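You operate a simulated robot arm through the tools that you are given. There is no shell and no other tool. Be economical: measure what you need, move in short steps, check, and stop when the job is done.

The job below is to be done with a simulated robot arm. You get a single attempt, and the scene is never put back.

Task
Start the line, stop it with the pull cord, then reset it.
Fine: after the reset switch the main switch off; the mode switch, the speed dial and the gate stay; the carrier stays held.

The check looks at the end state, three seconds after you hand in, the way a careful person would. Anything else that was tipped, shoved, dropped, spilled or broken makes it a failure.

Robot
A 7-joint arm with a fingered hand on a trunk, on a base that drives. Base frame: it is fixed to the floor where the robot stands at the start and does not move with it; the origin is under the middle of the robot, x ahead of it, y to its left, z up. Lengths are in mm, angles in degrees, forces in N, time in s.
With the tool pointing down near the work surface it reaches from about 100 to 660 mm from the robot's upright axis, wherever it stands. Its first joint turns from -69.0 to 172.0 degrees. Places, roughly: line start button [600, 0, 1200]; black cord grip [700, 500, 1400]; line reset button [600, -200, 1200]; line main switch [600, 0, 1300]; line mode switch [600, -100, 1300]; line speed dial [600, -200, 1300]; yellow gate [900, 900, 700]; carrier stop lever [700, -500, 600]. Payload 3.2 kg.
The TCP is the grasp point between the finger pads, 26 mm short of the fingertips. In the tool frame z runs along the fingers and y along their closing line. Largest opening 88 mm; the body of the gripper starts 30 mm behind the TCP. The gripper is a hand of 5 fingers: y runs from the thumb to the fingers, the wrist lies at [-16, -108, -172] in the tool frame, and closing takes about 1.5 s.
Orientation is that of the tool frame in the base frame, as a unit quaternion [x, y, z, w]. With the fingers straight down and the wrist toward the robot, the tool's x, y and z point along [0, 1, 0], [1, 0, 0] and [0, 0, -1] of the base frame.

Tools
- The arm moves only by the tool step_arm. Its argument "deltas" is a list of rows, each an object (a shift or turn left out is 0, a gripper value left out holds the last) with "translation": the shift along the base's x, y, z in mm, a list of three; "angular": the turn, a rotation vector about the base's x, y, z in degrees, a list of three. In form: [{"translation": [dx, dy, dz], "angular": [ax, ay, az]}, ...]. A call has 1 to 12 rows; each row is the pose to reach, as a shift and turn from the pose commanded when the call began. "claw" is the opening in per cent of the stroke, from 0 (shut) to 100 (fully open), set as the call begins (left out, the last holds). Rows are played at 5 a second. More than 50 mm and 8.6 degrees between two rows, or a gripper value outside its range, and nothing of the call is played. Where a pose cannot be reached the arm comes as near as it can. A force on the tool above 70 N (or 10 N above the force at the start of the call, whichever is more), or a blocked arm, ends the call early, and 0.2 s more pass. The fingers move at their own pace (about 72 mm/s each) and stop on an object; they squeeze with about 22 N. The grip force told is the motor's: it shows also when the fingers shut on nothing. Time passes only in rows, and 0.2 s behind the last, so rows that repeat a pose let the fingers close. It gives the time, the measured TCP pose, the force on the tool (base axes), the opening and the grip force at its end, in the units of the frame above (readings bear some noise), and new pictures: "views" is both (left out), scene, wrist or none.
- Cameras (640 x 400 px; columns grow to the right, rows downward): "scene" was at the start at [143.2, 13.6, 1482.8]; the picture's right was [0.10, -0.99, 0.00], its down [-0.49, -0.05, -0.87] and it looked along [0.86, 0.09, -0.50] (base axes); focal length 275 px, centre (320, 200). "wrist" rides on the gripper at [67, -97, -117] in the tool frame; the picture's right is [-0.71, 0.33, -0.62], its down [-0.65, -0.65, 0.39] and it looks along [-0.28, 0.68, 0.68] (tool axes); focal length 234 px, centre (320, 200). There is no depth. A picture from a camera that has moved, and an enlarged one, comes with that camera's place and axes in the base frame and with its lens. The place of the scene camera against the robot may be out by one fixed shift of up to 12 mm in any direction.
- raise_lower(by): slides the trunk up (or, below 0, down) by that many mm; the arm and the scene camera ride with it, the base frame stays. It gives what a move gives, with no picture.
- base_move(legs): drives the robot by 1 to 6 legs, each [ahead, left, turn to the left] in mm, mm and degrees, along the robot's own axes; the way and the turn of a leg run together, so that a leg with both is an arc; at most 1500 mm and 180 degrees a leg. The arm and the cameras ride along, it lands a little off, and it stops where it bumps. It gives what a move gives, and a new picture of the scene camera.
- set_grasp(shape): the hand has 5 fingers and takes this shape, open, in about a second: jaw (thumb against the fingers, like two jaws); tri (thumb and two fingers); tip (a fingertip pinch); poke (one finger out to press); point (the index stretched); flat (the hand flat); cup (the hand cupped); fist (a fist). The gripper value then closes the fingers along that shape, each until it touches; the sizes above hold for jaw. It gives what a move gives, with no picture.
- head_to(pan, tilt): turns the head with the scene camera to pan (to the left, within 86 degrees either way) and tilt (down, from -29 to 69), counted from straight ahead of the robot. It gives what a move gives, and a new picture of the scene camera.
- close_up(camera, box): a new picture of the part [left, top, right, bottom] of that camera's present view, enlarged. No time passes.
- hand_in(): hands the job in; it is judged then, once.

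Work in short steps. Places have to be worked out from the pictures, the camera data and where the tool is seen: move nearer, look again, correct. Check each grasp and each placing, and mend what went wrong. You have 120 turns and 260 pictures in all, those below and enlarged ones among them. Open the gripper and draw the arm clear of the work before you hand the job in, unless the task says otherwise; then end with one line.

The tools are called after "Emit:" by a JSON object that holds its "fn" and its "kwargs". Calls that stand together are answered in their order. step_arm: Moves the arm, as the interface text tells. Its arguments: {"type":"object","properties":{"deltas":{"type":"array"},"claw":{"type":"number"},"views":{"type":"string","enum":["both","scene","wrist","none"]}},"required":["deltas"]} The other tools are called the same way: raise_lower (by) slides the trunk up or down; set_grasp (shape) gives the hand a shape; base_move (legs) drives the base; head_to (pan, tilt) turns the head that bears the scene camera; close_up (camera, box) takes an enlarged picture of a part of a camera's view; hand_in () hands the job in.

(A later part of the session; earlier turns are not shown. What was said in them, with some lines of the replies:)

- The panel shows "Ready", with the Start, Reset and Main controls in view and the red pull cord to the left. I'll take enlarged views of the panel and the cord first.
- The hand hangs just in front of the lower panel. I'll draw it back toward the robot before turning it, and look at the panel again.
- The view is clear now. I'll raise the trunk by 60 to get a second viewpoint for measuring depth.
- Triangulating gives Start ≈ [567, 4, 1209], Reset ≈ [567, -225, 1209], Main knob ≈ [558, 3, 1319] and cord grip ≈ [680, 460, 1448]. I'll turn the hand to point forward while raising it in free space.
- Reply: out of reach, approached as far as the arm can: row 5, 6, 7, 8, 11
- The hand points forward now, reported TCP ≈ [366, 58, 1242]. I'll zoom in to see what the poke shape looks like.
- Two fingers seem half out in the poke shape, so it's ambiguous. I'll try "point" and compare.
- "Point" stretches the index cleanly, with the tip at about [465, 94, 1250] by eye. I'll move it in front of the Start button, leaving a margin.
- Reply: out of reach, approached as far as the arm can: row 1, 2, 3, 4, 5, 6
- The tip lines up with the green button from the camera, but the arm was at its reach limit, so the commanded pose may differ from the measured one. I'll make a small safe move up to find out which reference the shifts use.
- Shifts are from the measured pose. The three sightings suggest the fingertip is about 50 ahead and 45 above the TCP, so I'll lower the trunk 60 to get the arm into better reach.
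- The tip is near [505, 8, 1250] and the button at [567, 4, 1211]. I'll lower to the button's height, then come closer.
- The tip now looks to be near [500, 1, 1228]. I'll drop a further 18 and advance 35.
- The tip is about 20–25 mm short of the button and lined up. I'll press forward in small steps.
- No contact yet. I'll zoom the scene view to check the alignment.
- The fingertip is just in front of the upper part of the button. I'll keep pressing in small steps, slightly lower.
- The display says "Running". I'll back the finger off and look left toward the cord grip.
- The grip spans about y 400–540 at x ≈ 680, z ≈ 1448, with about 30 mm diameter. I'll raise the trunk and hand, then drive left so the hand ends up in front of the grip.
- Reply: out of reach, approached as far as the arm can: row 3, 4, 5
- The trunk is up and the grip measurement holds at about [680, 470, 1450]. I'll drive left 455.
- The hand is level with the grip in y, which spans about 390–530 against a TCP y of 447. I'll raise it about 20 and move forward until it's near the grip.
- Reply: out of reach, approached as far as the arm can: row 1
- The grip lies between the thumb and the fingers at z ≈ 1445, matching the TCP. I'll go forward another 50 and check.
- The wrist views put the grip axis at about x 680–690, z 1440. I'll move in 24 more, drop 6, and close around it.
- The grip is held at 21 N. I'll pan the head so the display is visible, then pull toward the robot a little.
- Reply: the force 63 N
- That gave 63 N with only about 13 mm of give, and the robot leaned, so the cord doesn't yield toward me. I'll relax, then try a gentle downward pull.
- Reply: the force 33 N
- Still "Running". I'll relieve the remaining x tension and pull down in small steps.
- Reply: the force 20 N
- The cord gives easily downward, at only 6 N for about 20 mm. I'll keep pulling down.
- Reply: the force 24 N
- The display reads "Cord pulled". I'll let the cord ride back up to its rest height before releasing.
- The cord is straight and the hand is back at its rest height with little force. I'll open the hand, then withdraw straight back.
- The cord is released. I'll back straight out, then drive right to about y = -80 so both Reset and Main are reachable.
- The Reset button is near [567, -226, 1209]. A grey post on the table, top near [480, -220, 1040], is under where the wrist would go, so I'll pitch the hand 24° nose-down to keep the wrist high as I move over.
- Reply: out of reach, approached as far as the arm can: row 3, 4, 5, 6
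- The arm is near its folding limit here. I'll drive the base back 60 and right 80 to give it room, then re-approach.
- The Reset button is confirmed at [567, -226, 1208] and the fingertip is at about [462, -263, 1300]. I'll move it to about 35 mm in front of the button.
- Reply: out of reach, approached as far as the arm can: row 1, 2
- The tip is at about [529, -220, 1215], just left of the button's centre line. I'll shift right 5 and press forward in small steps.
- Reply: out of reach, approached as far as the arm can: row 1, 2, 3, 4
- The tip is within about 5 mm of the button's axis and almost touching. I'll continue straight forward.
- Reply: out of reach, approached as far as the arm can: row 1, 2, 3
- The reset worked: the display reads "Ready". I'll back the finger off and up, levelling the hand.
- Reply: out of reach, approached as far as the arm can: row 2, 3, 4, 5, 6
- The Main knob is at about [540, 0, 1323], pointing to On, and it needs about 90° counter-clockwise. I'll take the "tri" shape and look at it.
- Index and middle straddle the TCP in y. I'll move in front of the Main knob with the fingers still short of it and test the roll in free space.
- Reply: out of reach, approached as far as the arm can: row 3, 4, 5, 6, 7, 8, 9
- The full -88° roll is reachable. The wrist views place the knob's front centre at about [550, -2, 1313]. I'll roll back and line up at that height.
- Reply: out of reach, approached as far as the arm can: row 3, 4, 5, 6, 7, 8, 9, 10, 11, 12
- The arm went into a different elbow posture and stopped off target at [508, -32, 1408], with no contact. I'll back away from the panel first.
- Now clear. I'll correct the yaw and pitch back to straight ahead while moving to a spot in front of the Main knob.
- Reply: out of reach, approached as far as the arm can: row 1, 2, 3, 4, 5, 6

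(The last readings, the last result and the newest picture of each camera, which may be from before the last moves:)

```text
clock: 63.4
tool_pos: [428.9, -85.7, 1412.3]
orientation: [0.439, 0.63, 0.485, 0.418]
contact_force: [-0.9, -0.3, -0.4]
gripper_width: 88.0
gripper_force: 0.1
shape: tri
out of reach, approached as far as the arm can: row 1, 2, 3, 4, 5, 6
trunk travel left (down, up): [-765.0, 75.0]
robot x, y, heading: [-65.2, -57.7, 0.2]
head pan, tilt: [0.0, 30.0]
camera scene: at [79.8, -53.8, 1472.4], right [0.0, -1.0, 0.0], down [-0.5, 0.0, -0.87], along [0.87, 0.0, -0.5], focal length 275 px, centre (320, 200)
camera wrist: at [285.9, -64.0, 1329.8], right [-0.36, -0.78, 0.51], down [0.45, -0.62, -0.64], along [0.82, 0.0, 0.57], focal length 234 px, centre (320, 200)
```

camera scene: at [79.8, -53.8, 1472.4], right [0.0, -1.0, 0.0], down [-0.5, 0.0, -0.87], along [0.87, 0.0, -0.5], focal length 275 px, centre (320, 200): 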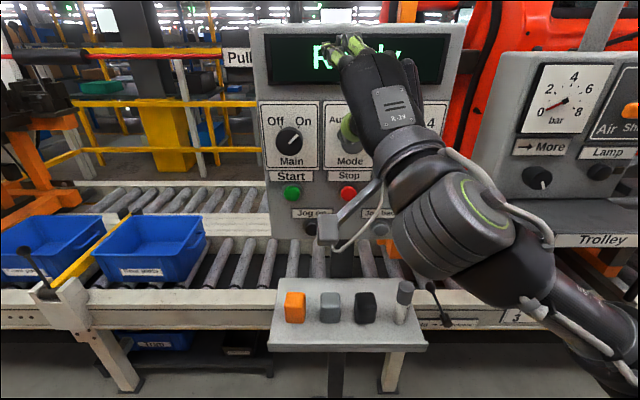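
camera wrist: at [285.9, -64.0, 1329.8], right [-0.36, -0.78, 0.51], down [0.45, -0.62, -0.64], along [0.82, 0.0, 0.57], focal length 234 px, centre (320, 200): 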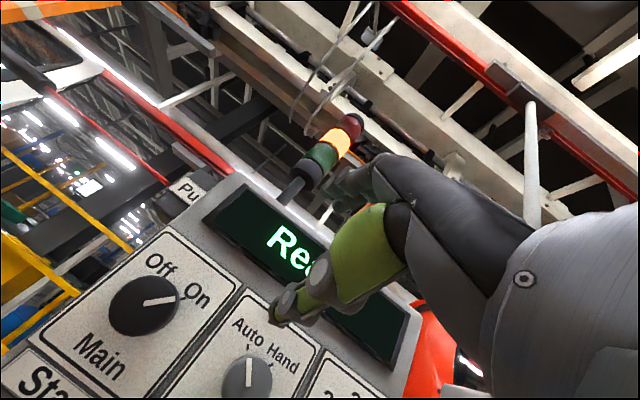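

The arm is stuck in a wrong wrist branch. I'll return it to the fingers-down posture away from the panel, which led to the good branch before.

Emit:
{"fn": "step_arm", "kwargs": {"deltas": [{"translation": [-10, 9, -20], "angular": [-0.6, 8, -1.7]}, {"translation": [-20, 17, -45], "angular": [-1.2, 16, -3.4]}, {"translation": [-30, 26, -70], "angular": [-1.8, 24, -5.1]}, {"translation": [-40, 34, -95], "angular": [-2.4, 32, -6.8]}, {"translation": [-50, 43, -120], "angular": [-3, 40, -8.5]}, {"translation": [-60, 52, -145], "angular": [-3.5, 48, -10.1]}, {"translation": [-69, 60, -170], "angular": [-4.1, 56, -11.8]}, {"translation": [-69, 69, -195], "angular": [-4.7, 64, -13.5]}, {"translation": [-69, 77, -225], "angular": [-5.3, 72, -15.2]}, {"translation": [-69, 86, -255], "angular": [-5.9, 79.8, -16.9]}, {"translation": [-69, 86, -255], "angular": [-5.9, 79.8, -16.9]}], "views": "scene"}}

```text
clock: 65.8
tool_pos: [361.2, -0.8, 1160.9]
orientation: [0.707, 0.707, 0.0, 0.0]
contact_force: [0.4, -0.2, 0.9]
gripper_width: 88.0
gripper_force: 0.0
shape: tri
trunk travel left (down, up): [-765.0, 75.0]
robot x, y, heading: [-61.2, -58.1, -0.3]
head pan, tilt: [0.0, 30.0]
camera scene: at [79.7, -53.6, 1472.4], right [0.0, -1.0, 0.0], down [-0.5, 0.0, -0.87], along [0.87, 0.0, -0.5], focal length 275 px, centre (320, 200)
```

scene: 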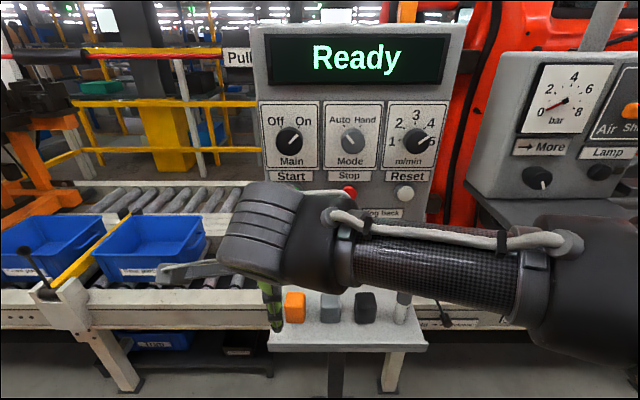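

Back in the original posture. I'll drive the base back 90 so the arm is more stretched out at the knob, then bring the hand forward-pointing again.

Emit:
{"fn": "base_move", "kwargs": {"legs": [[-90, 0, 0]]}}

Emit:
{"fn": "step_arm", "kwargs": {"deltas": [{"translation": [10, 0, 15], "angular": [0, -8.2, 0]}, {"translation": [25, 0, 30], "angular": [0, -16.4, 0]}, {"translation": [40, 0, 45], "angular": [0, -24.6, 0]}, {"translation": [55, 0, 60], "angular": [0, -32.8, 0]}, {"translation": [75, 0, 75], "angular": [0, -41, 0]}, {"translation": [95, 0, 90], "angular": [0, -49.2, 0]}, {"translation": [115, 0, 105], "angular": [0, -57.4, 0]}, {"translation": [135, 0, 120], "angular": [0, -65.6, 0]}, {"translation": [155, 0, 135], "angular": [0, -73.8, 0]}, {"translation": [175, 0, 150], "angular": [0, -82, 0]}, {"translation": [190, 0, 153], "angular": [0, -90, 0]}, {"translation": [190, 0, 153], "angular": [0, -90, 0]}], "views": "scene"}}

```text
clock: 66.9
tool_pos: [270.0, -0.3, 1160.9]
orientation: [0.707, 0.707, 0.001, 0.0]
contact_force: [-0.1, 0.0, 0.5]
gripper_width: 88.0
gripper_force: 0.1
shape: tri
trunk travel left (down, up): [-765.0, 75.0]
robot x, y, heading: [-156.2, -58.7, 0.2]
head pan, tilt: [0.0, 30.0]
camera scene: at [-11.7, -53.0, 1472.4], right [0.0, -1.0, 0.0], down [-0.5, 0.0, -0.87], along [0.87, 0.0, -0.5], focal length 275 px, centre (320, 200)
```

scene: 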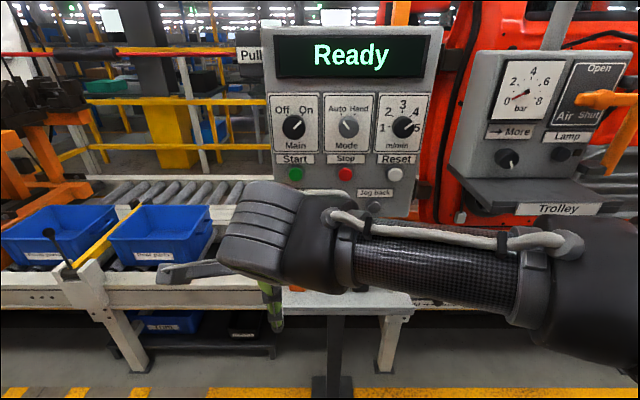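

```text
clock: 69.5
tool_pos: [456.7, 0.3, 1313.2]
orientation: [0.499, 0.499, 0.502, 0.5]
contact_force: [0.4, -0.3, -0.1]
gripper_width: 87.9
gripper_force: 0.1
shape: tri
trunk travel left (down, up): [-765.0, 75.0]
robot x, y, heading: [-154.1, -59.1, -0.1]
head pan, tilt: [0.0, 30.0]
camera scene: at [-12.7, -53.3, 1472.5], right [0.0, -1.0, 0.0], down [-0.5, 0.0, -0.87], along [0.87, 0.0, -0.5], focal length 275 px, centre (320, 200)
```

scene: 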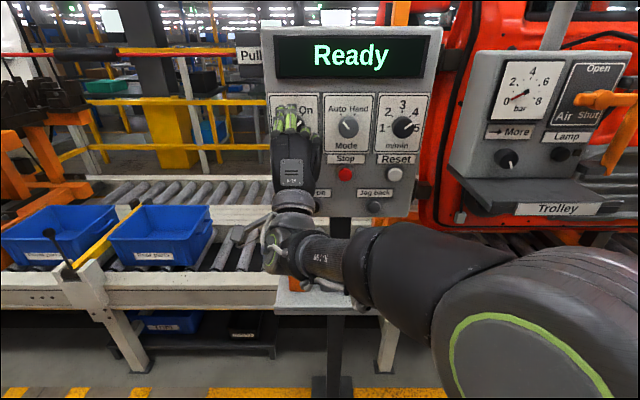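

Everything was reachable this time. I'll repeat the roll test in free space a little farther forward.

Emit:
{"fn": "step_arm", "kwargs": {"deltas": [{"translation": [10, 0, 0], "angular": [-8, 0, 0]}, {"translation": [20, 0, 0], "angular": [-16, 0, 0]}, {"translation": [28, 0, 0], "angular": [-24, 0, 0]}, {"translation": [28, 0, 0], "angular": [-32, 0, 0]}, {"translation": [28, 0, 0], "angular": [-40, 0, 0]}, {"translation": [28, 0, 0], "angular": [-48, 0, 0]}, {"translation": [28, 0, 0], "angular": [-56, 0, 0]}, {"translation": [28, 0, 0], "angular": [-64, 0, 0]}, {"translation": [28, 0, 0], "angular": [-72, 0, 0]}, {"translation": [28, 0, 0], "angular": [-80, 0, 0]}, {"translation": [28, 0, 0], "angular": [-88, 0, 0]}], "views": "wrist"}}

```text
clock: 71.9
tool_pos: [488.5, 5.1, 1314.0]
orientation: [0.01, 0.707, 0.011, 0.707]
contact_force: [0.1, 1.1, -1.3]
gripper_width: 87.9
gripper_force: 0.1
shape: tri
out of reach, approached as far as the arm can: row 3, 4, 5, 6, 7, 8, 9
trunk travel left (down, up): [-765.0, 75.0]
robot x, y, heading: [-157.7, -56.8, -0.0]
head pan, tilt: [0.0, 30.0]
camera wrist: at [371.8, -90.7, 1244.1], right [-0.62, 0.31, 0.72], down [0.39, -0.67, 0.63], along [0.68, 0.67, 0.3], focal length 234 px, centre (320, 200)
```

wrist: 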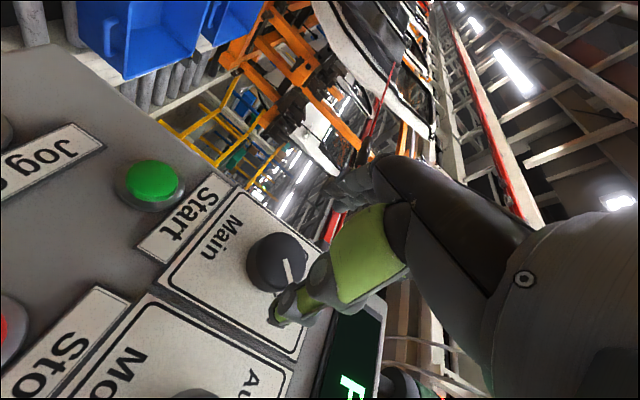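

The gap lies between about -24° and -72° of roll, but any 90° span will do. I'll test whether it can continue from -88° to about -170°.

Emit:
{"fn": "step_arm", "kwargs": {"deltas": [{"translation": [-5, -4, 0], "angular": [-8, 0, 0]}, {"translation": [-5, -4, 0], "angular": [-16, 0, 0]}, {"translation": [-5, -4, 0], "angular": [-24, 0, 0]}, {"translation": [-5, -4, 0], "angular": [-32, 0, 0]}, {"translation": [-5, -4, 0], "angular": [-40, 0, 0]}, {"translation": [-5, -4, 0], "angular": [-48, 0, 0]}, {"translation": [-5, -4, 0], "angular": [-56, 0, 0]}, {"translation": [-5, -4, 0], "angular": [-64, 0, 0]}, {"translation": [-5, -4, 0], "angular": [-72, 0, 0]}, {"translation": [-5, -4, 0], "angular": [-80, 0, 0]}, {"translation": [-5, -4, 0], "angular": [-85, 0, 0]}], "views": "both"}}

```text
clock: 74.3
tool_pos: [486.0, -51.6, 1337.5]
orientation: [-0.454, 0.536, -0.461, 0.543]
contact_force: [-0.5, -0.6, 0.7]
gripper_width: 88.1
gripper_force: 0.1
shape: tri
out of reach, approached as far as the arm can: row 10, 11
trunk travel left (down, up): [-765.0, 75.0]
robot x, y, heading: [-155.0, -55.7, 0.4]
head pan, tilt: [0.0, 30.0]
camera scene: at [-11.2, -53.6, 1472.3], right [0.0, -1.0, 0.0], down [-0.5, 0.0, -0.87], along [0.87, 0.0, -0.5], focal length 275 px, centre (320, 200)
camera wrist: at [367.7, -133.1, 1420.9], right [-0.62, 0.75, -0.22], down [0.38, 0.53, 0.76], along [0.69, 0.39, -0.62], focal length 234 px, centre (320, 200)
```

scene: 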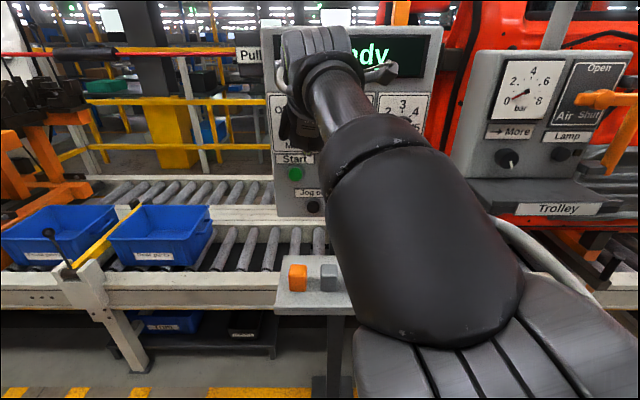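
wrist: 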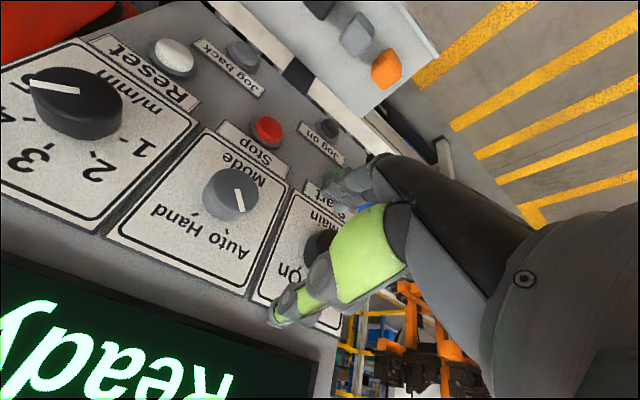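

Roll from about -75° to -160° is fully reachable, which gives about 85°. I'll return to about -76° in front of the knob, then grasp there.

Emit:
{"fn": "step_arm", "kwargs": {"deltas": [{"translation": [-1, 15, -8], "angular": [8, 0, 0]}, {"translation": [-2, 30, -16], "angular": [16, 0, 0]}, {"translation": [-3, 49, -24], "angular": [24, 0, 0]}, {"translation": [-3, 49, -24], "angular": [32, 0, 0]}, {"translation": [-3, 49, -24], "angular": [40, 0, 0]}, {"translation": [-3, 49, -24], "angular": [48, 0, 0]}, {"translation": [-3, 49, -24], "angular": [56, 0, 0]}, {"translation": [-3, 49, -24], "angular": [64, 0, 0]}, {"translation": [-3, 49, -24], "angular": [72, 0, 0]}, {"translation": [-3, 49, -24], "angular": [80, 0, 0]}, {"translation": [-3, 49, -24], "angular": [88, 0, 0]}, {"translation": [-3, 49, -24], "angular": [94, 0, 0]}], "views": "both"}}

Emit:
{"fn": "close_up", "kwargs": {"camera": "scene", "box": [220, 60, 380, 180]}}

Emit:
{"fn": "close_up", "kwargs": {"camera": "wrist", "box": [180, 150, 420, 350]}}

```text
clock: 76.9
tool_pos: [485.0, 9.4, 1298.1]
orientation: [0.069, 0.704, 0.067, 0.704]
contact_force: [0.2, -0.3, -0.1]
gripper_width: 87.8
gripper_force: 0.2
shape: tri
trunk travel left (down, up): [-765.0, 75.0]
robot x, y, heading: [-157.8, -58.5, 0.1]
head pan, tilt: [0.0, 30.0]
camera scene: at [-11.4, -52.9, 1472.3], right [0.0, -1.0, 0.0], down [-0.5, 0.0, -0.87], along [0.87, 0.0, -0.5], focal length 275 px, centre (320, 200)
camera wrist: at [367.9, -72.0, 1212.2], right [-0.62, 0.19, 0.76], down [0.39, -0.77, 0.51], along [0.68, 0.61, 0.4], focal length 234 px, centre (320, 200)
```

scene: 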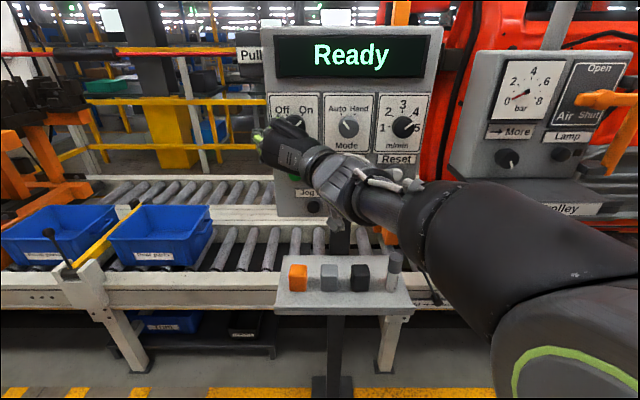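
wrist: 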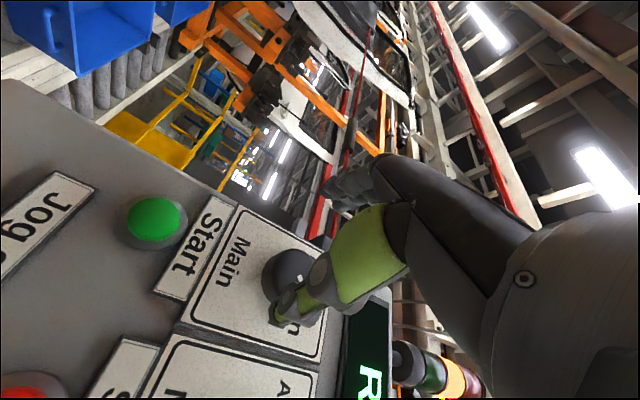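

```text
3.33 times, centred on (300, 120) of scene
camera zoom: at [-11.4, -52.9, 1472.3], right [0.0, -1.0, 0.0], down [-0.5, 0.0, -0.87], along [0.87, 0.0, -0.5], focal length 917 px, centre (387, 467)
```

zoom: 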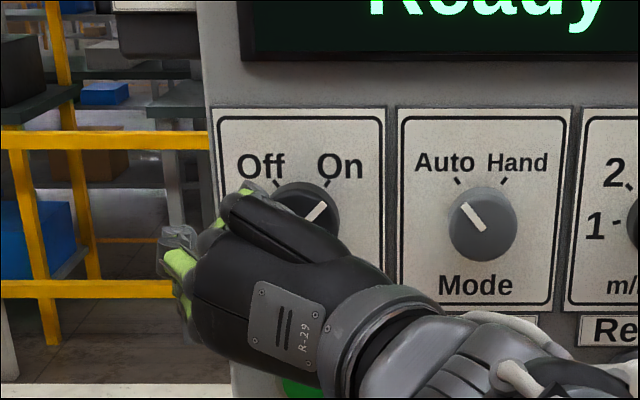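

```text
2.00 times, centred on (300, 250) of wrist
camera zoom: at [367.9, -72.0, 1212.2], right [-0.62, 0.19, 0.76], down [0.39, -0.77, 0.51], along [0.68, 0.61, 0.4], focal length 468 px, centre (360, 100)
```

zoom: 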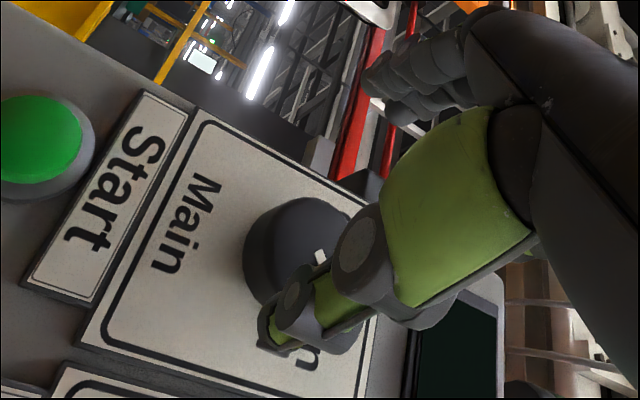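

The knob axis works out at about y = -2, z = 1311, front face x ≈ 550. I'll centre on that and advance partway.

Emit:
{"fn": "step_arm", "kwargs": {"deltas": [{"translation": [0, -11, 13]}, {"translation": [15, -11, 13]}, {"translation": [30, -11, 13]}, {"translation": [30, -11, 13]}], "views": "none"}}

Emit:
{"fn": "close_up", "kwargs": {"camera": "scene", "box": [220, 60, 380, 180]}}

Emit:
{"fn": "close_up", "kwargs": {"camera": "wrist", "box": [220, 130, 420, 330]}}

```text
clock: 77.9
tool_pos: [513.7, 1.0, 1310.4]
orientation: [0.068, 0.704, 0.067, 0.704]
contact_force: [-0.4, 0.6, -0.6]
gripper_width: 87.9
gripper_force: 0.0
shape: tri
trunk travel left (down, up): [-765.0, 75.0]
robot x, y, heading: [-151.8, -57.9, 0.3]
head pan, tilt: [0.0, 30.0]
```

```text
3.33 times, centred on (300, 120) of scene
camera zoom: at [-12.4, -52.9, 1472.5], right [0.0, -1.0, 0.0], down [-0.5, 0.0, -0.87], along [0.87, 0.0, -0.5], focal length 917 px, centre (387, 467)
```

zoom: 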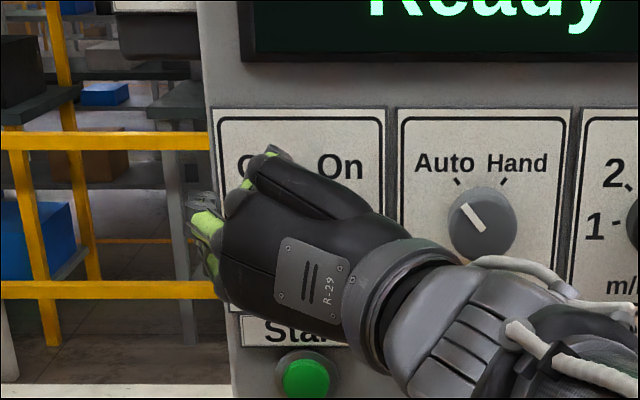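

```text
2.00 times, centred on (320, 230) of wrist
camera zoom: at [397.2, -82.3, 1224.7], right [-0.62, 0.19, 0.76], down [0.39, -0.77, 0.51], along [0.68, 0.61, 0.4], focal length 468 px, centre (320, 140)
```

zoom: 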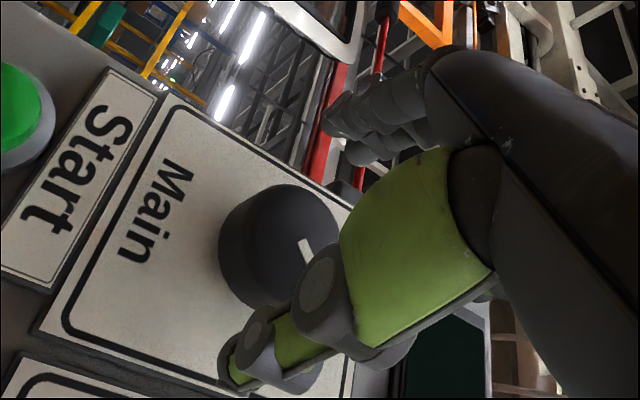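

Centring is good; the knob is seen at y ≈ -1, z ≈ 1313, between the thumb and fingers. I'll advance to about x = 540.

Emit:
{"fn": "step_arm", "kwargs": {"deltas": [{"translation": [9, -2, 2]}, {"translation": [18, -2, 2]}, {"translation": [26, -2, 2]}, {"translation": [26, -2, 2]}], "views": "none"}}

Emit:
{"fn": "close_up", "kwargs": {"camera": "wrist", "box": [220, 130, 420, 330]}}

```text
clock: 78.9
tool_pos: [540.6, -2.5, 1311.4]
orientation: [0.067, 0.705, 0.068, 0.703]
contact_force: [0.3, -0.1, 0.1]
gripper_width: 88.1
gripper_force: 0.1
shape: tri
trunk travel left (down, up): [-765.0, 75.0]
robot x, y, heading: [-154.9, -58.7, 0.2]
head pan, tilt: [0.0, 30.0]
```

```text
2.00 times, centred on (320, 230) of wrist
camera zoom: at [423.0, -84.7, 1227.0], right [-0.62, 0.19, 0.76], down [0.39, -0.77, 0.51], along [0.68, 0.61, 0.4], focal length 468 px, centre (320, 140)
```

zoom: 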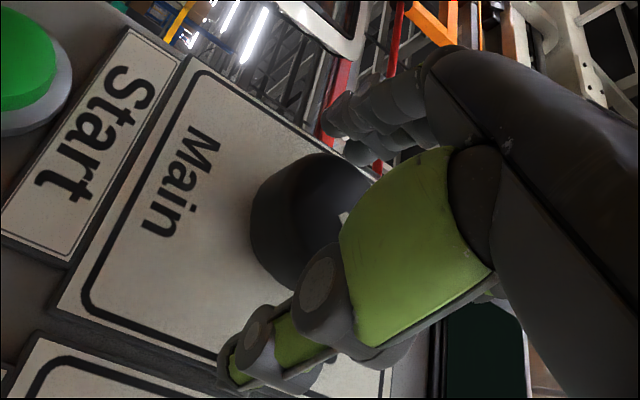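

No contact yet, and the knob is inside the hand. I'll close on it.

Emit:
{"fn": "step_arm", "kwargs": {"deltas": [{"translation": [0, 0, 0]}, {"translation": [0, 0, 0]}, {"translation": [0, 0, 0]}, {"translation": [0, 0, 0]}, {"translation": [0, 0, 0]}, {"translation": [0, 0, 0]}, {"translation": [0, 0, 0]}, {"translation": [0, 0, 0]}], "claw": 0, "views": "none"}}

Emit:
{"fn": "close_up", "kwargs": {"camera": "wrist", "box": [220, 130, 420, 330]}}

Emit:
{"fn": "close_up", "kwargs": {"camera": "scene", "box": [220, 20, 460, 180]}}

```text
clock: 80.7
tool_pos: [540.2, -2.7, 1312.1]
orientation: [0.068, 0.705, 0.067, 0.703]
contact_force: [0.0, -0.4, 0.0]
gripper_width: 41.0
gripper_force: 21.8
shape: tri
trunk travel left (down, up): [-765.0, 75.0]
robot x, y, heading: [-153.3, -57.2, 0.3]
head pan, tilt: [0.0, 30.0]
```

```text
2.00 times, centred on (320, 230) of wrist
camera zoom: at [423.3, -84.6, 1226.8], right [-0.62, 0.19, 0.76], down [0.39, -0.77, 0.51], along [0.68, 0.61, 0.4], focal length 468 px, centre (320, 140)
```

zoom: 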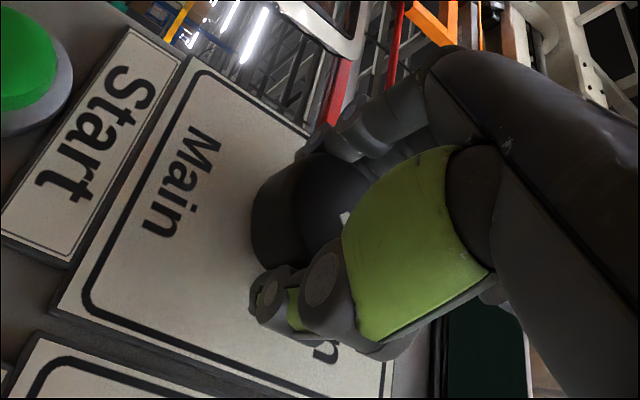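

```text
2.50 times, centred on (340, 100) of scene
camera zoom: at [-11.3, -52.8, 1472.3], right [0.0, -1.0, 0.0], down [-0.5, 0.0, -0.87], along [0.87, 0.0, -0.5], focal length 688 px, centre (270, 450)
```

zoom: 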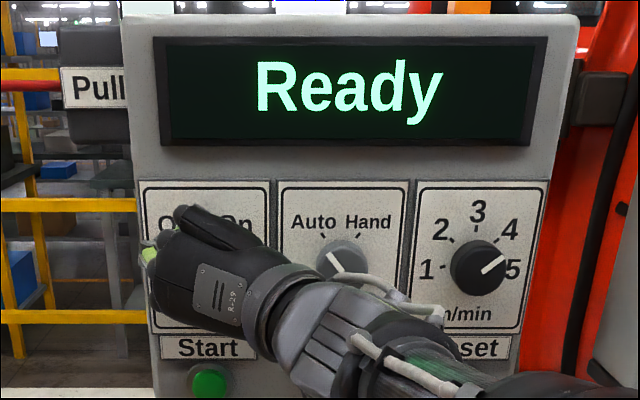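

The knob is held at 41 mm and 22 N. I'll roll -40° first and check.

Emit:
{"fn": "step_arm", "kwargs": {"deltas": [{"angular": [-8, 0, 0]}, {"angular": [-16, 0, 0]}, {"angular": [-24, 0, 0]}, {"angular": [-32, 0, 0]}, {"angular": [-40, 0, 0]}], "views": "none"}}

Emit:
{"fn": "close_up", "kwargs": {"camera": "wrist", "box": [220, 130, 420, 330]}}

Emit:
{"fn": "close_up", "kwargs": {"camera": "scene", "box": [220, 20, 460, 180]}}

```text
clock: 81.9
tool_pos: [541.4, -8.2, 1320.4]
orientation: [-0.159, 0.692, -0.164, 0.685]
contact_force: [-14.8, 24.7, -22.9]
gripper_width: 46.7
gripper_force: 21.0
shape: tri
trunk travel left (down, up): [-765.0, 75.0]
robot x, y, heading: [-155.6, -54.1, 0.2]
head pan, tilt: [0.0, 30.0]
```

```text
2.00 times, centred on (320, 230) of wrist
camera zoom: at [423.9, -123.8, 1304.9], right [-0.61, 0.62, 0.49], down [0.39, -0.3, 0.87], along [0.68, 0.73, -0.06], focal length 468 px, centre (320, 140)
```

zoom: 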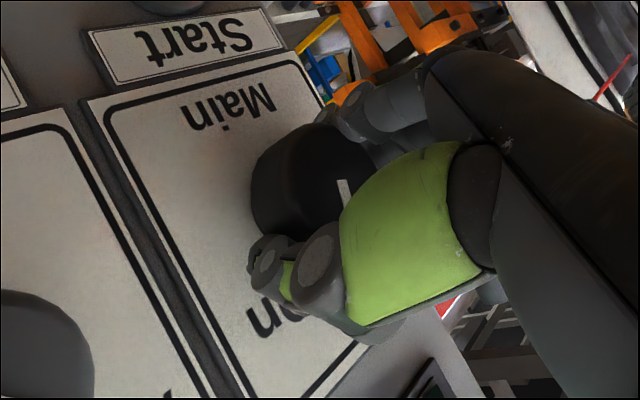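

```text
2.50 times, centred on (340, 100) of scene
camera zoom: at [-11.8, -40.8, 1472.0], right [0.0, -1.0, 0.01], down [-0.5, -0.01, -0.87], along [0.87, 0.0, -0.5], focal length 688 px, centre (270, 450)
```

zoom: 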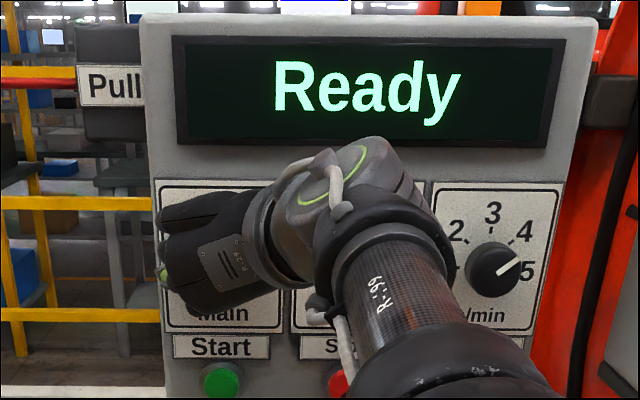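

The knob is turning with the hand, with a side force of about 25 N from an off-centre pivot. I'll continue the roll while shifting +y and -z to relieve that.

Emit:
{"fn": "step_arm", "kwargs": {"deltas": [{"translation": [0, 4, -4], "angular": [-7, 0, 0]}, {"translation": [0, 7, -7], "angular": [-14, 0, 0]}, {"translation": [0, 8, -8], "angular": [-21, 0, 0]}, {"translation": [0, 8, -8], "angular": [-28, 0, 0]}], "views": "none"}}

Emit:
{"fn": "close_up", "kwargs": {"camera": "wrist", "box": [220, 130, 420, 330]}}

Emit:
{"fn": "close_up", "kwargs": {"camera": "scene", "box": [220, 20, 460, 180]}}

```text
clock: 82.9
tool_pos: [540.8, -1.2, 1309.8]
orientation: [-0.331, 0.619, -0.341, 0.625]
contact_force: [5.5, 0.0, 12.2]
gripper_width: 39.5
gripper_force: 22.1
shape: tri
trunk travel left (down, up): [-765.0, 75.0]
robot x, y, heading: [-155.1, -55.1, -0.0]
head pan, tilt: [0.0, 30.0]
```

```text
2.00 times, centred on (320, 230) of wrist
camera zoom: at [422.3, -109.6, 1352.6], right [-0.62, 0.78, 0.1], down [0.38, 0.18, 0.91], along [0.69, 0.6, -0.41], focal length 468 px, centre (320, 140)
```

zoom: 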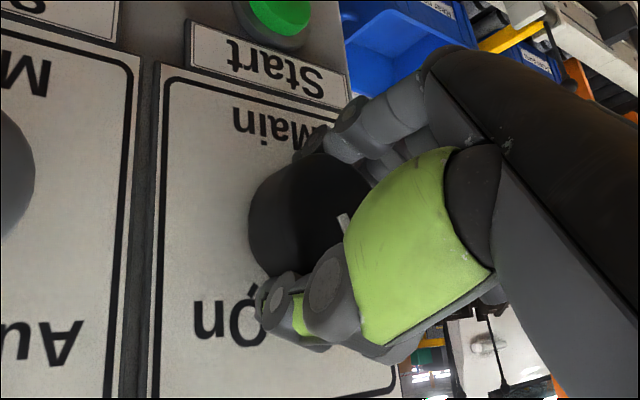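

```text
2.50 times, centred on (340, 100) of scene
camera zoom: at [-12.5, -55.6, 1472.9], right [0.0, -1.0, 0.0], down [-0.5, 0.0, -0.87], along [0.87, 0.0, -0.5], focal length 688 px, centre (270, 450)
```

zoom: 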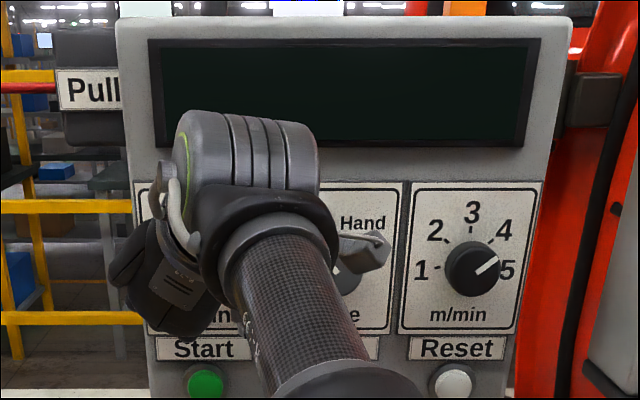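

The display has gone dark, so Main has switched. I'll roll a little further to bring it fully to the Off mark, then check.

Emit:
{"fn": "step_arm", "kwargs": {"deltas": [{"translation": [0, 0, 0], "angular": [-5, 0, 0]}, {"translation": [0, 0, 0], "angular": [-10, 0, 0]}, {"translation": [0, 0, 0], "angular": [-14, 0, 0]}], "views": "none"}}

Emit:
{"fn": "close_up", "kwargs": {"camera": "wrist", "box": [220, 130, 420, 330]}}

```text
clock: 83.7
tool_pos: [530.8, 2.9, 1301.1]
orientation: [-0.396, 0.584, -0.402, 0.583]
contact_force: [17.9, -12.0, 20.6]
gripper_width: 39.5
gripper_force: 22.2
shape: tri
out of reach, approached as far as the arm can: row 1, 2, 3
trunk travel left (down, up): [-765.0, 75.0]
robot x, y, heading: [-155.9, -55.9, 0.3]
head pan, tilt: [0.0, 30.0]
```

```text
2.00 times, centred on (320, 230) of wrist
camera zoom: at [413.0, -93.2, 1366.4], right [-0.62, 0.78, -0.06], down [0.39, 0.37, 0.85], along [0.68, 0.5, -0.53], focal length 468 px, centre (320, 140)
```

zoom: 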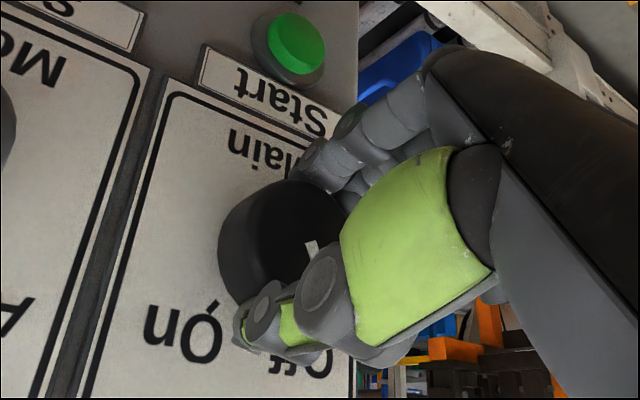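

That hit the arm's reach limit. I'll open the fingers here, ease back, and look at the pointer.

Emit:
{"fn": "step_arm", "kwargs": {"deltas": [{"translation": [0, 0, 0]}, {"translation": [0, 0, 0]}, {"translation": [0, 0, 0]}, {"translation": [0, 0, 0]}, {"translation": [0, 0, 0]}, {"translation": [0, 0, 0]}], "claw": 100, "views": "none"}}

Emit:
{"fn": "step_arm", "kwargs": {"deltas": [{"translation": [-25, 0, 0]}, {"translation": [-50, 0, 0]}, {"translation": [-85, 0, 0]}, {"translation": [-120, 0, 0]}], "views": "both"}}

```text
clock: 85.1
tool_pos: [527.7, 11.6, 1300.5]
orientation: [-0.399, 0.584, -0.401, 0.582]
contact_force: [-0.2, 0.2, -0.8]
gripper_width: 87.8
gripper_force: 0.1
shape: tri
trunk travel left (down, up): [-765.0, 75.0]
robot x, y, heading: [-155.0, -56.6, 0.2]
head pan, tilt: [0.0, 30.0]
```

```text
clock: 86.1
tool_pos: [492.1, 21.3, 1339.1]
orientation: [-0.41, 0.577, -0.41, 0.576]
contact_force: [0.4, 0.5, -1.1]
gripper_width: 88.1
gripper_force: 0.1
shape: tri
out of reach, approached as far as the arm can: row 1, 2, 3, 4
trunk travel left (down, up): [-765.0, 75.0]
robot x, y, heading: [-155.4, -57.9, -0.1]
head pan, tilt: [0.0, 30.0]
camera scene: at [-11.9, -52.8, 1472.4], right [0.0, -1.0, 0.0], down [-0.5, 0.0, -0.87], along [0.87, 0.0, -0.5], focal length 275 px, centre (320, 200)
camera wrist: at [375.8, -74.1, 1408.4], right [-0.62, 0.78, -0.08], down [0.39, 0.4, 0.83], along [0.68, 0.48, -0.55], focal length 234 px, centre (320, 200)
```

scene: 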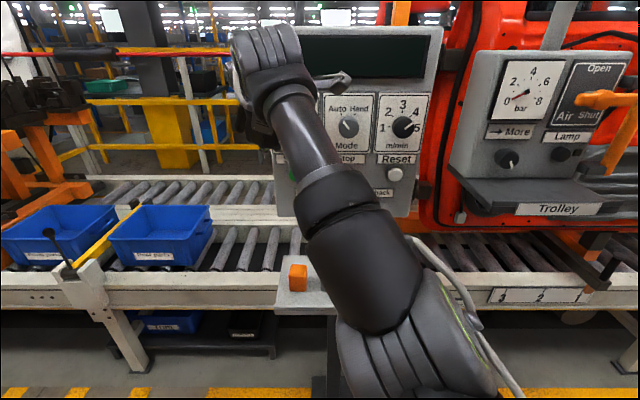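
wrist: 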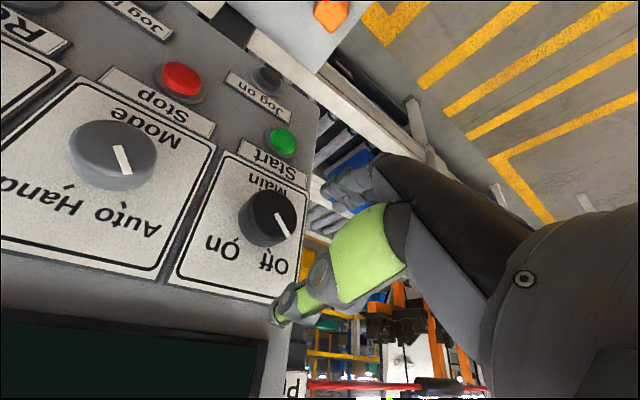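

The pointer now aims at Off. I'll drive the base straight back so the whole arm clears the panel, then verify everything.

Emit:
{"fn": "base_move", "kwargs": {"legs": [[-200, 0, 0]]}}

Emit:
{"fn": "close_up", "kwargs": {"camera": "wrist", "box": [60, 60, 380, 260]}}

Emit:
{"fn": "step_arm", "kwargs": {"deltas": [{"translation": [0, -40, -20]}, {"translation": [0, -80, -40]}, {"translation": [0, -120, -80]}, {"translation": [0, -150, -120]}], "views": "scene"}}

Emit:
{"fn": "close_up", "kwargs": {"camera": "scene", "box": [220, 20, 460, 220]}}

```text
clock: 87.7
tool_pos: [293.3, 17.9, 1339.3]
orientation: [-0.408, 0.578, -0.413, 0.574]
contact_force: [0.2, 0.9, 0.6]
gripper_width: 87.6
gripper_force: 0.1
shape: tri
trunk travel left (down, up): [-765.0, 75.0]
robot x, y, heading: [-355.3, -59.7, -0.4]
head pan, tilt: [0.0, 30.0]
camera scene: at [-211.0, -53.4, 1472.3], right [-0.01, -1.0, 0.0], down [-0.5, 0.0, -0.87], along [0.87, 0.0, -0.5], focal length 275 px, centre (320, 200)
```

scene: 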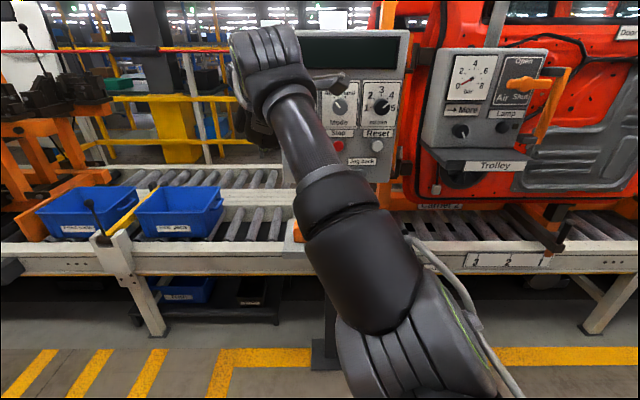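

```text
2.00 times, centred on (220, 160) of wrist
camera zoom: at [176.5, -76.7, 1408.0], right [-0.62, 0.78, -0.08], down [0.39, 0.4, 0.83], along [0.68, 0.48, -0.55], focal length 468 px, centre (520, 280)
```

zoom: 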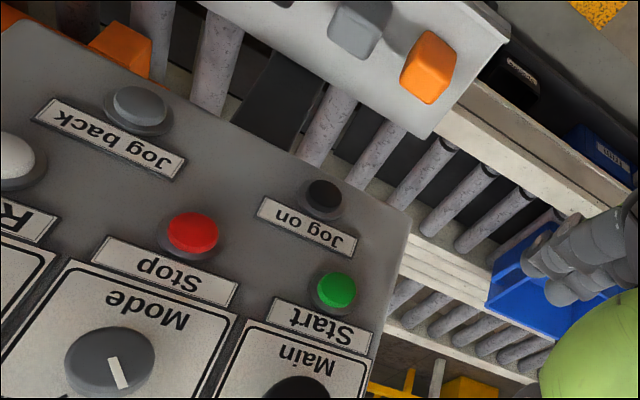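

```text
refused: row 3 steps farther than a row can; nothing moved
```

```text
2.00 times, centred on (340, 120) of scene
camera zoom: at [-211.0, -53.4, 1472.3], right [-0.01, -1.0, 0.0], down [-0.5, 0.0, -0.87], along [0.87, 0.0, -0.5], focal length 550 px, centre (280, 360)
```

zoom: 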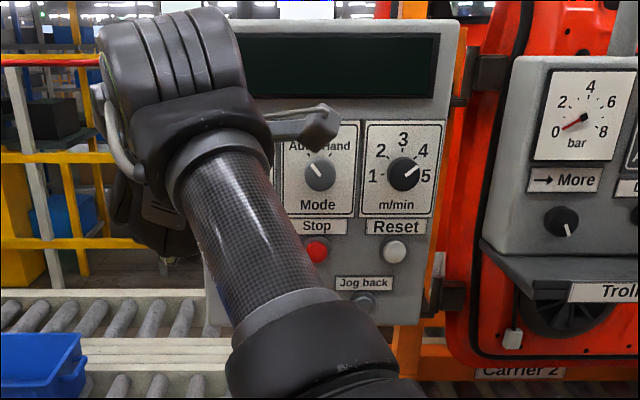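

Mode and Speed look unchanged. I'll drive a bit to the left to see the Main knob and the stop lever past the arm.

Emit:
{"fn": "base_move", "kwargs": {"legs": [[0, 250, 0]]}}

Emit:
{"fn": "head_to", "kwargs": {"pan": -25, "tilt": 25}}

Emit:
{"fn": "close_up", "kwargs": {"camera": "scene", "box": [240, 20, 480, 200]}}

```text
clock: 89.6
tool_pos: [295.5, 269.1, 1338.5]
orientation: [-0.406, 0.58, -0.414, 0.573]
contact_force: [-0.7, 0.1, 0.1]
gripper_width: 88.0
gripper_force: 0.1
shape: tri
trunk travel left (down, up): [-765.0, 75.0]
robot x, y, heading: [-352.7, 195.4, -0.5]
head pan, tilt: [0.0, 30.0]
camera scene: at [-209.3, 200.6, 1472.4], right [-0.01, -1.0, 0.0], down [-0.5, 0.0, -0.87], along [0.87, -0.01, -0.5], focal length 275 px, centre (320, 200)
```

scene: 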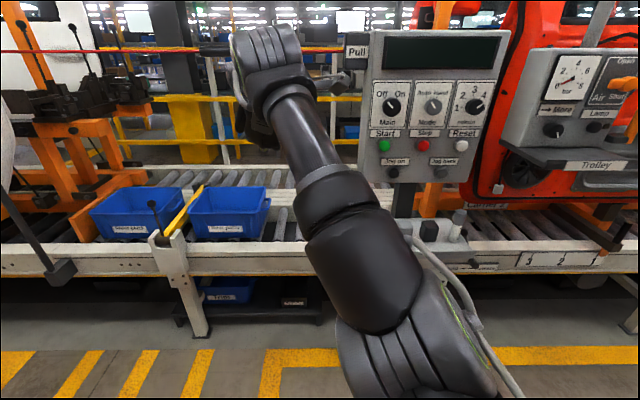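

```text
clock: 90.5
tool_pos: [296.0, 268.4, 1338.0]
orientation: [-0.407, 0.579, -0.414, 0.573]
contact_force: [0.2, 0.2, -0.1]
gripper_width: 87.9
gripper_force: 0.1
shape: tri
trunk travel left (down, up): [-765.0, 75.0]
robot x, y, heading: [-351.6, 196.1, -0.8]
head pan, tilt: [-25.0, 25.0]
camera scene: at [-216.5, 161.7, 1480.3], right [-0.43, -0.9, 0.0], down [-0.38, 0.18, -0.91], along [0.82, -0.39, -0.42], focal length 275 px, centre (320, 200)
```

scene: 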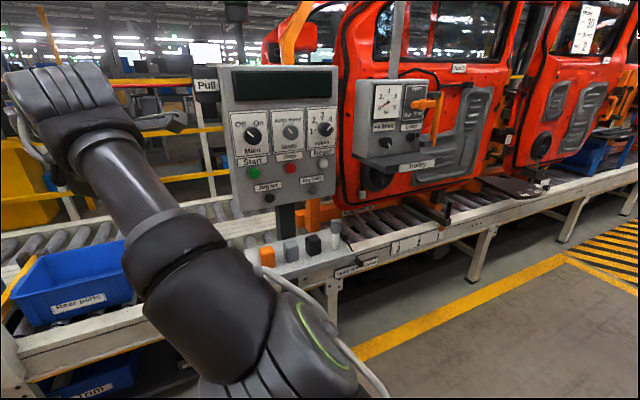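

```text
2.22 times, centred on (360, 110) of scene
camera zoom: at [-216.5, 161.7, 1480.3], right [-0.43, -0.9, 0.0], down [-0.38, 0.18, -0.91], along [0.82, -0.39, -0.42], focal length 611 px, centre (231, 400)
```

zoom: 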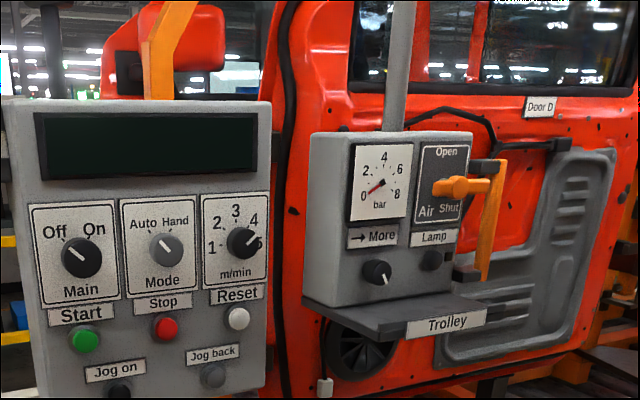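

Main is at Off, with Mode at Auto and Speed unchanged. I'll take a last look at the stop lever area.

Emit:
{"fn": "close_up", "kwargs": {"camera": "scene", "box": [240, 200, 480, 330]}}

Emit:
{"fn": "head_to", "kwargs": {"pan": 20, "tilt": 20}}

```text
2.67 times, centred on (360, 265) of scene
camera zoom: at [-216.5, 161.7, 1480.3], right [-0.43, -0.9, 0.0], down [-0.38, 0.18, -0.91], along [0.82, -0.39, -0.42], focal length 733 px, centre (213, 27)
```

zoom: 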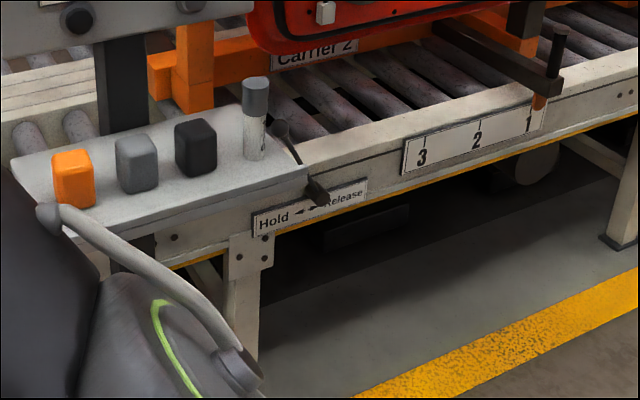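

```text
clock: 91.6
tool_pos: [296.2, 268.9, 1339.0]
orientation: [-0.406, 0.58, -0.414, 0.573]
contact_force: [-0.1, -1.0, 1.0]
gripper_width: 87.9
gripper_force: 0.2
shape: tri
trunk travel left (down, up): [-765.0, 75.0]
robot x, y, heading: [-350.1, 197.5, -0.2]
head pan, tilt: [20.0, 20.0]
camera scene: at [-211.9, 232.5, 1488.4], right [0.33, -0.94, 0.0], down [-0.32, -0.11, -0.94], along [0.89, 0.31, -0.34], focal length 275 px, centre (320, 200)
```

scene: 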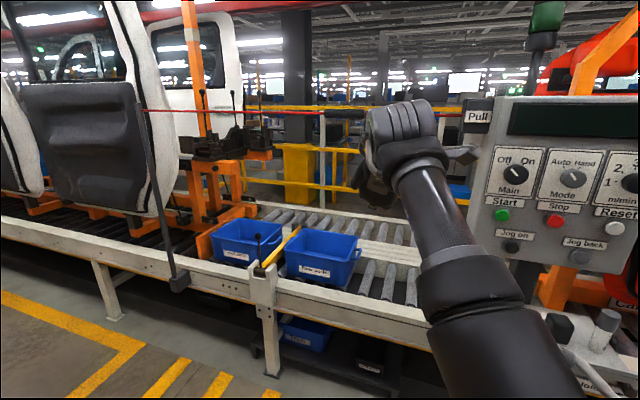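

The stop lever leans to Hold, the blocks and bins are undisturbed, the cord is straight, the hand is open and the arm is clear. I'm handing the job in.

Emit:
{"fn": "hand_in", "kwargs": {}}

```text
The job is handed in.
```

I started the line, stopped it with the pull cord and reset it to "Ready". I then turned the main switch to Off. The mode switch, speed dial and gate look unchanged, and the carrier stop lever is still on Hold.
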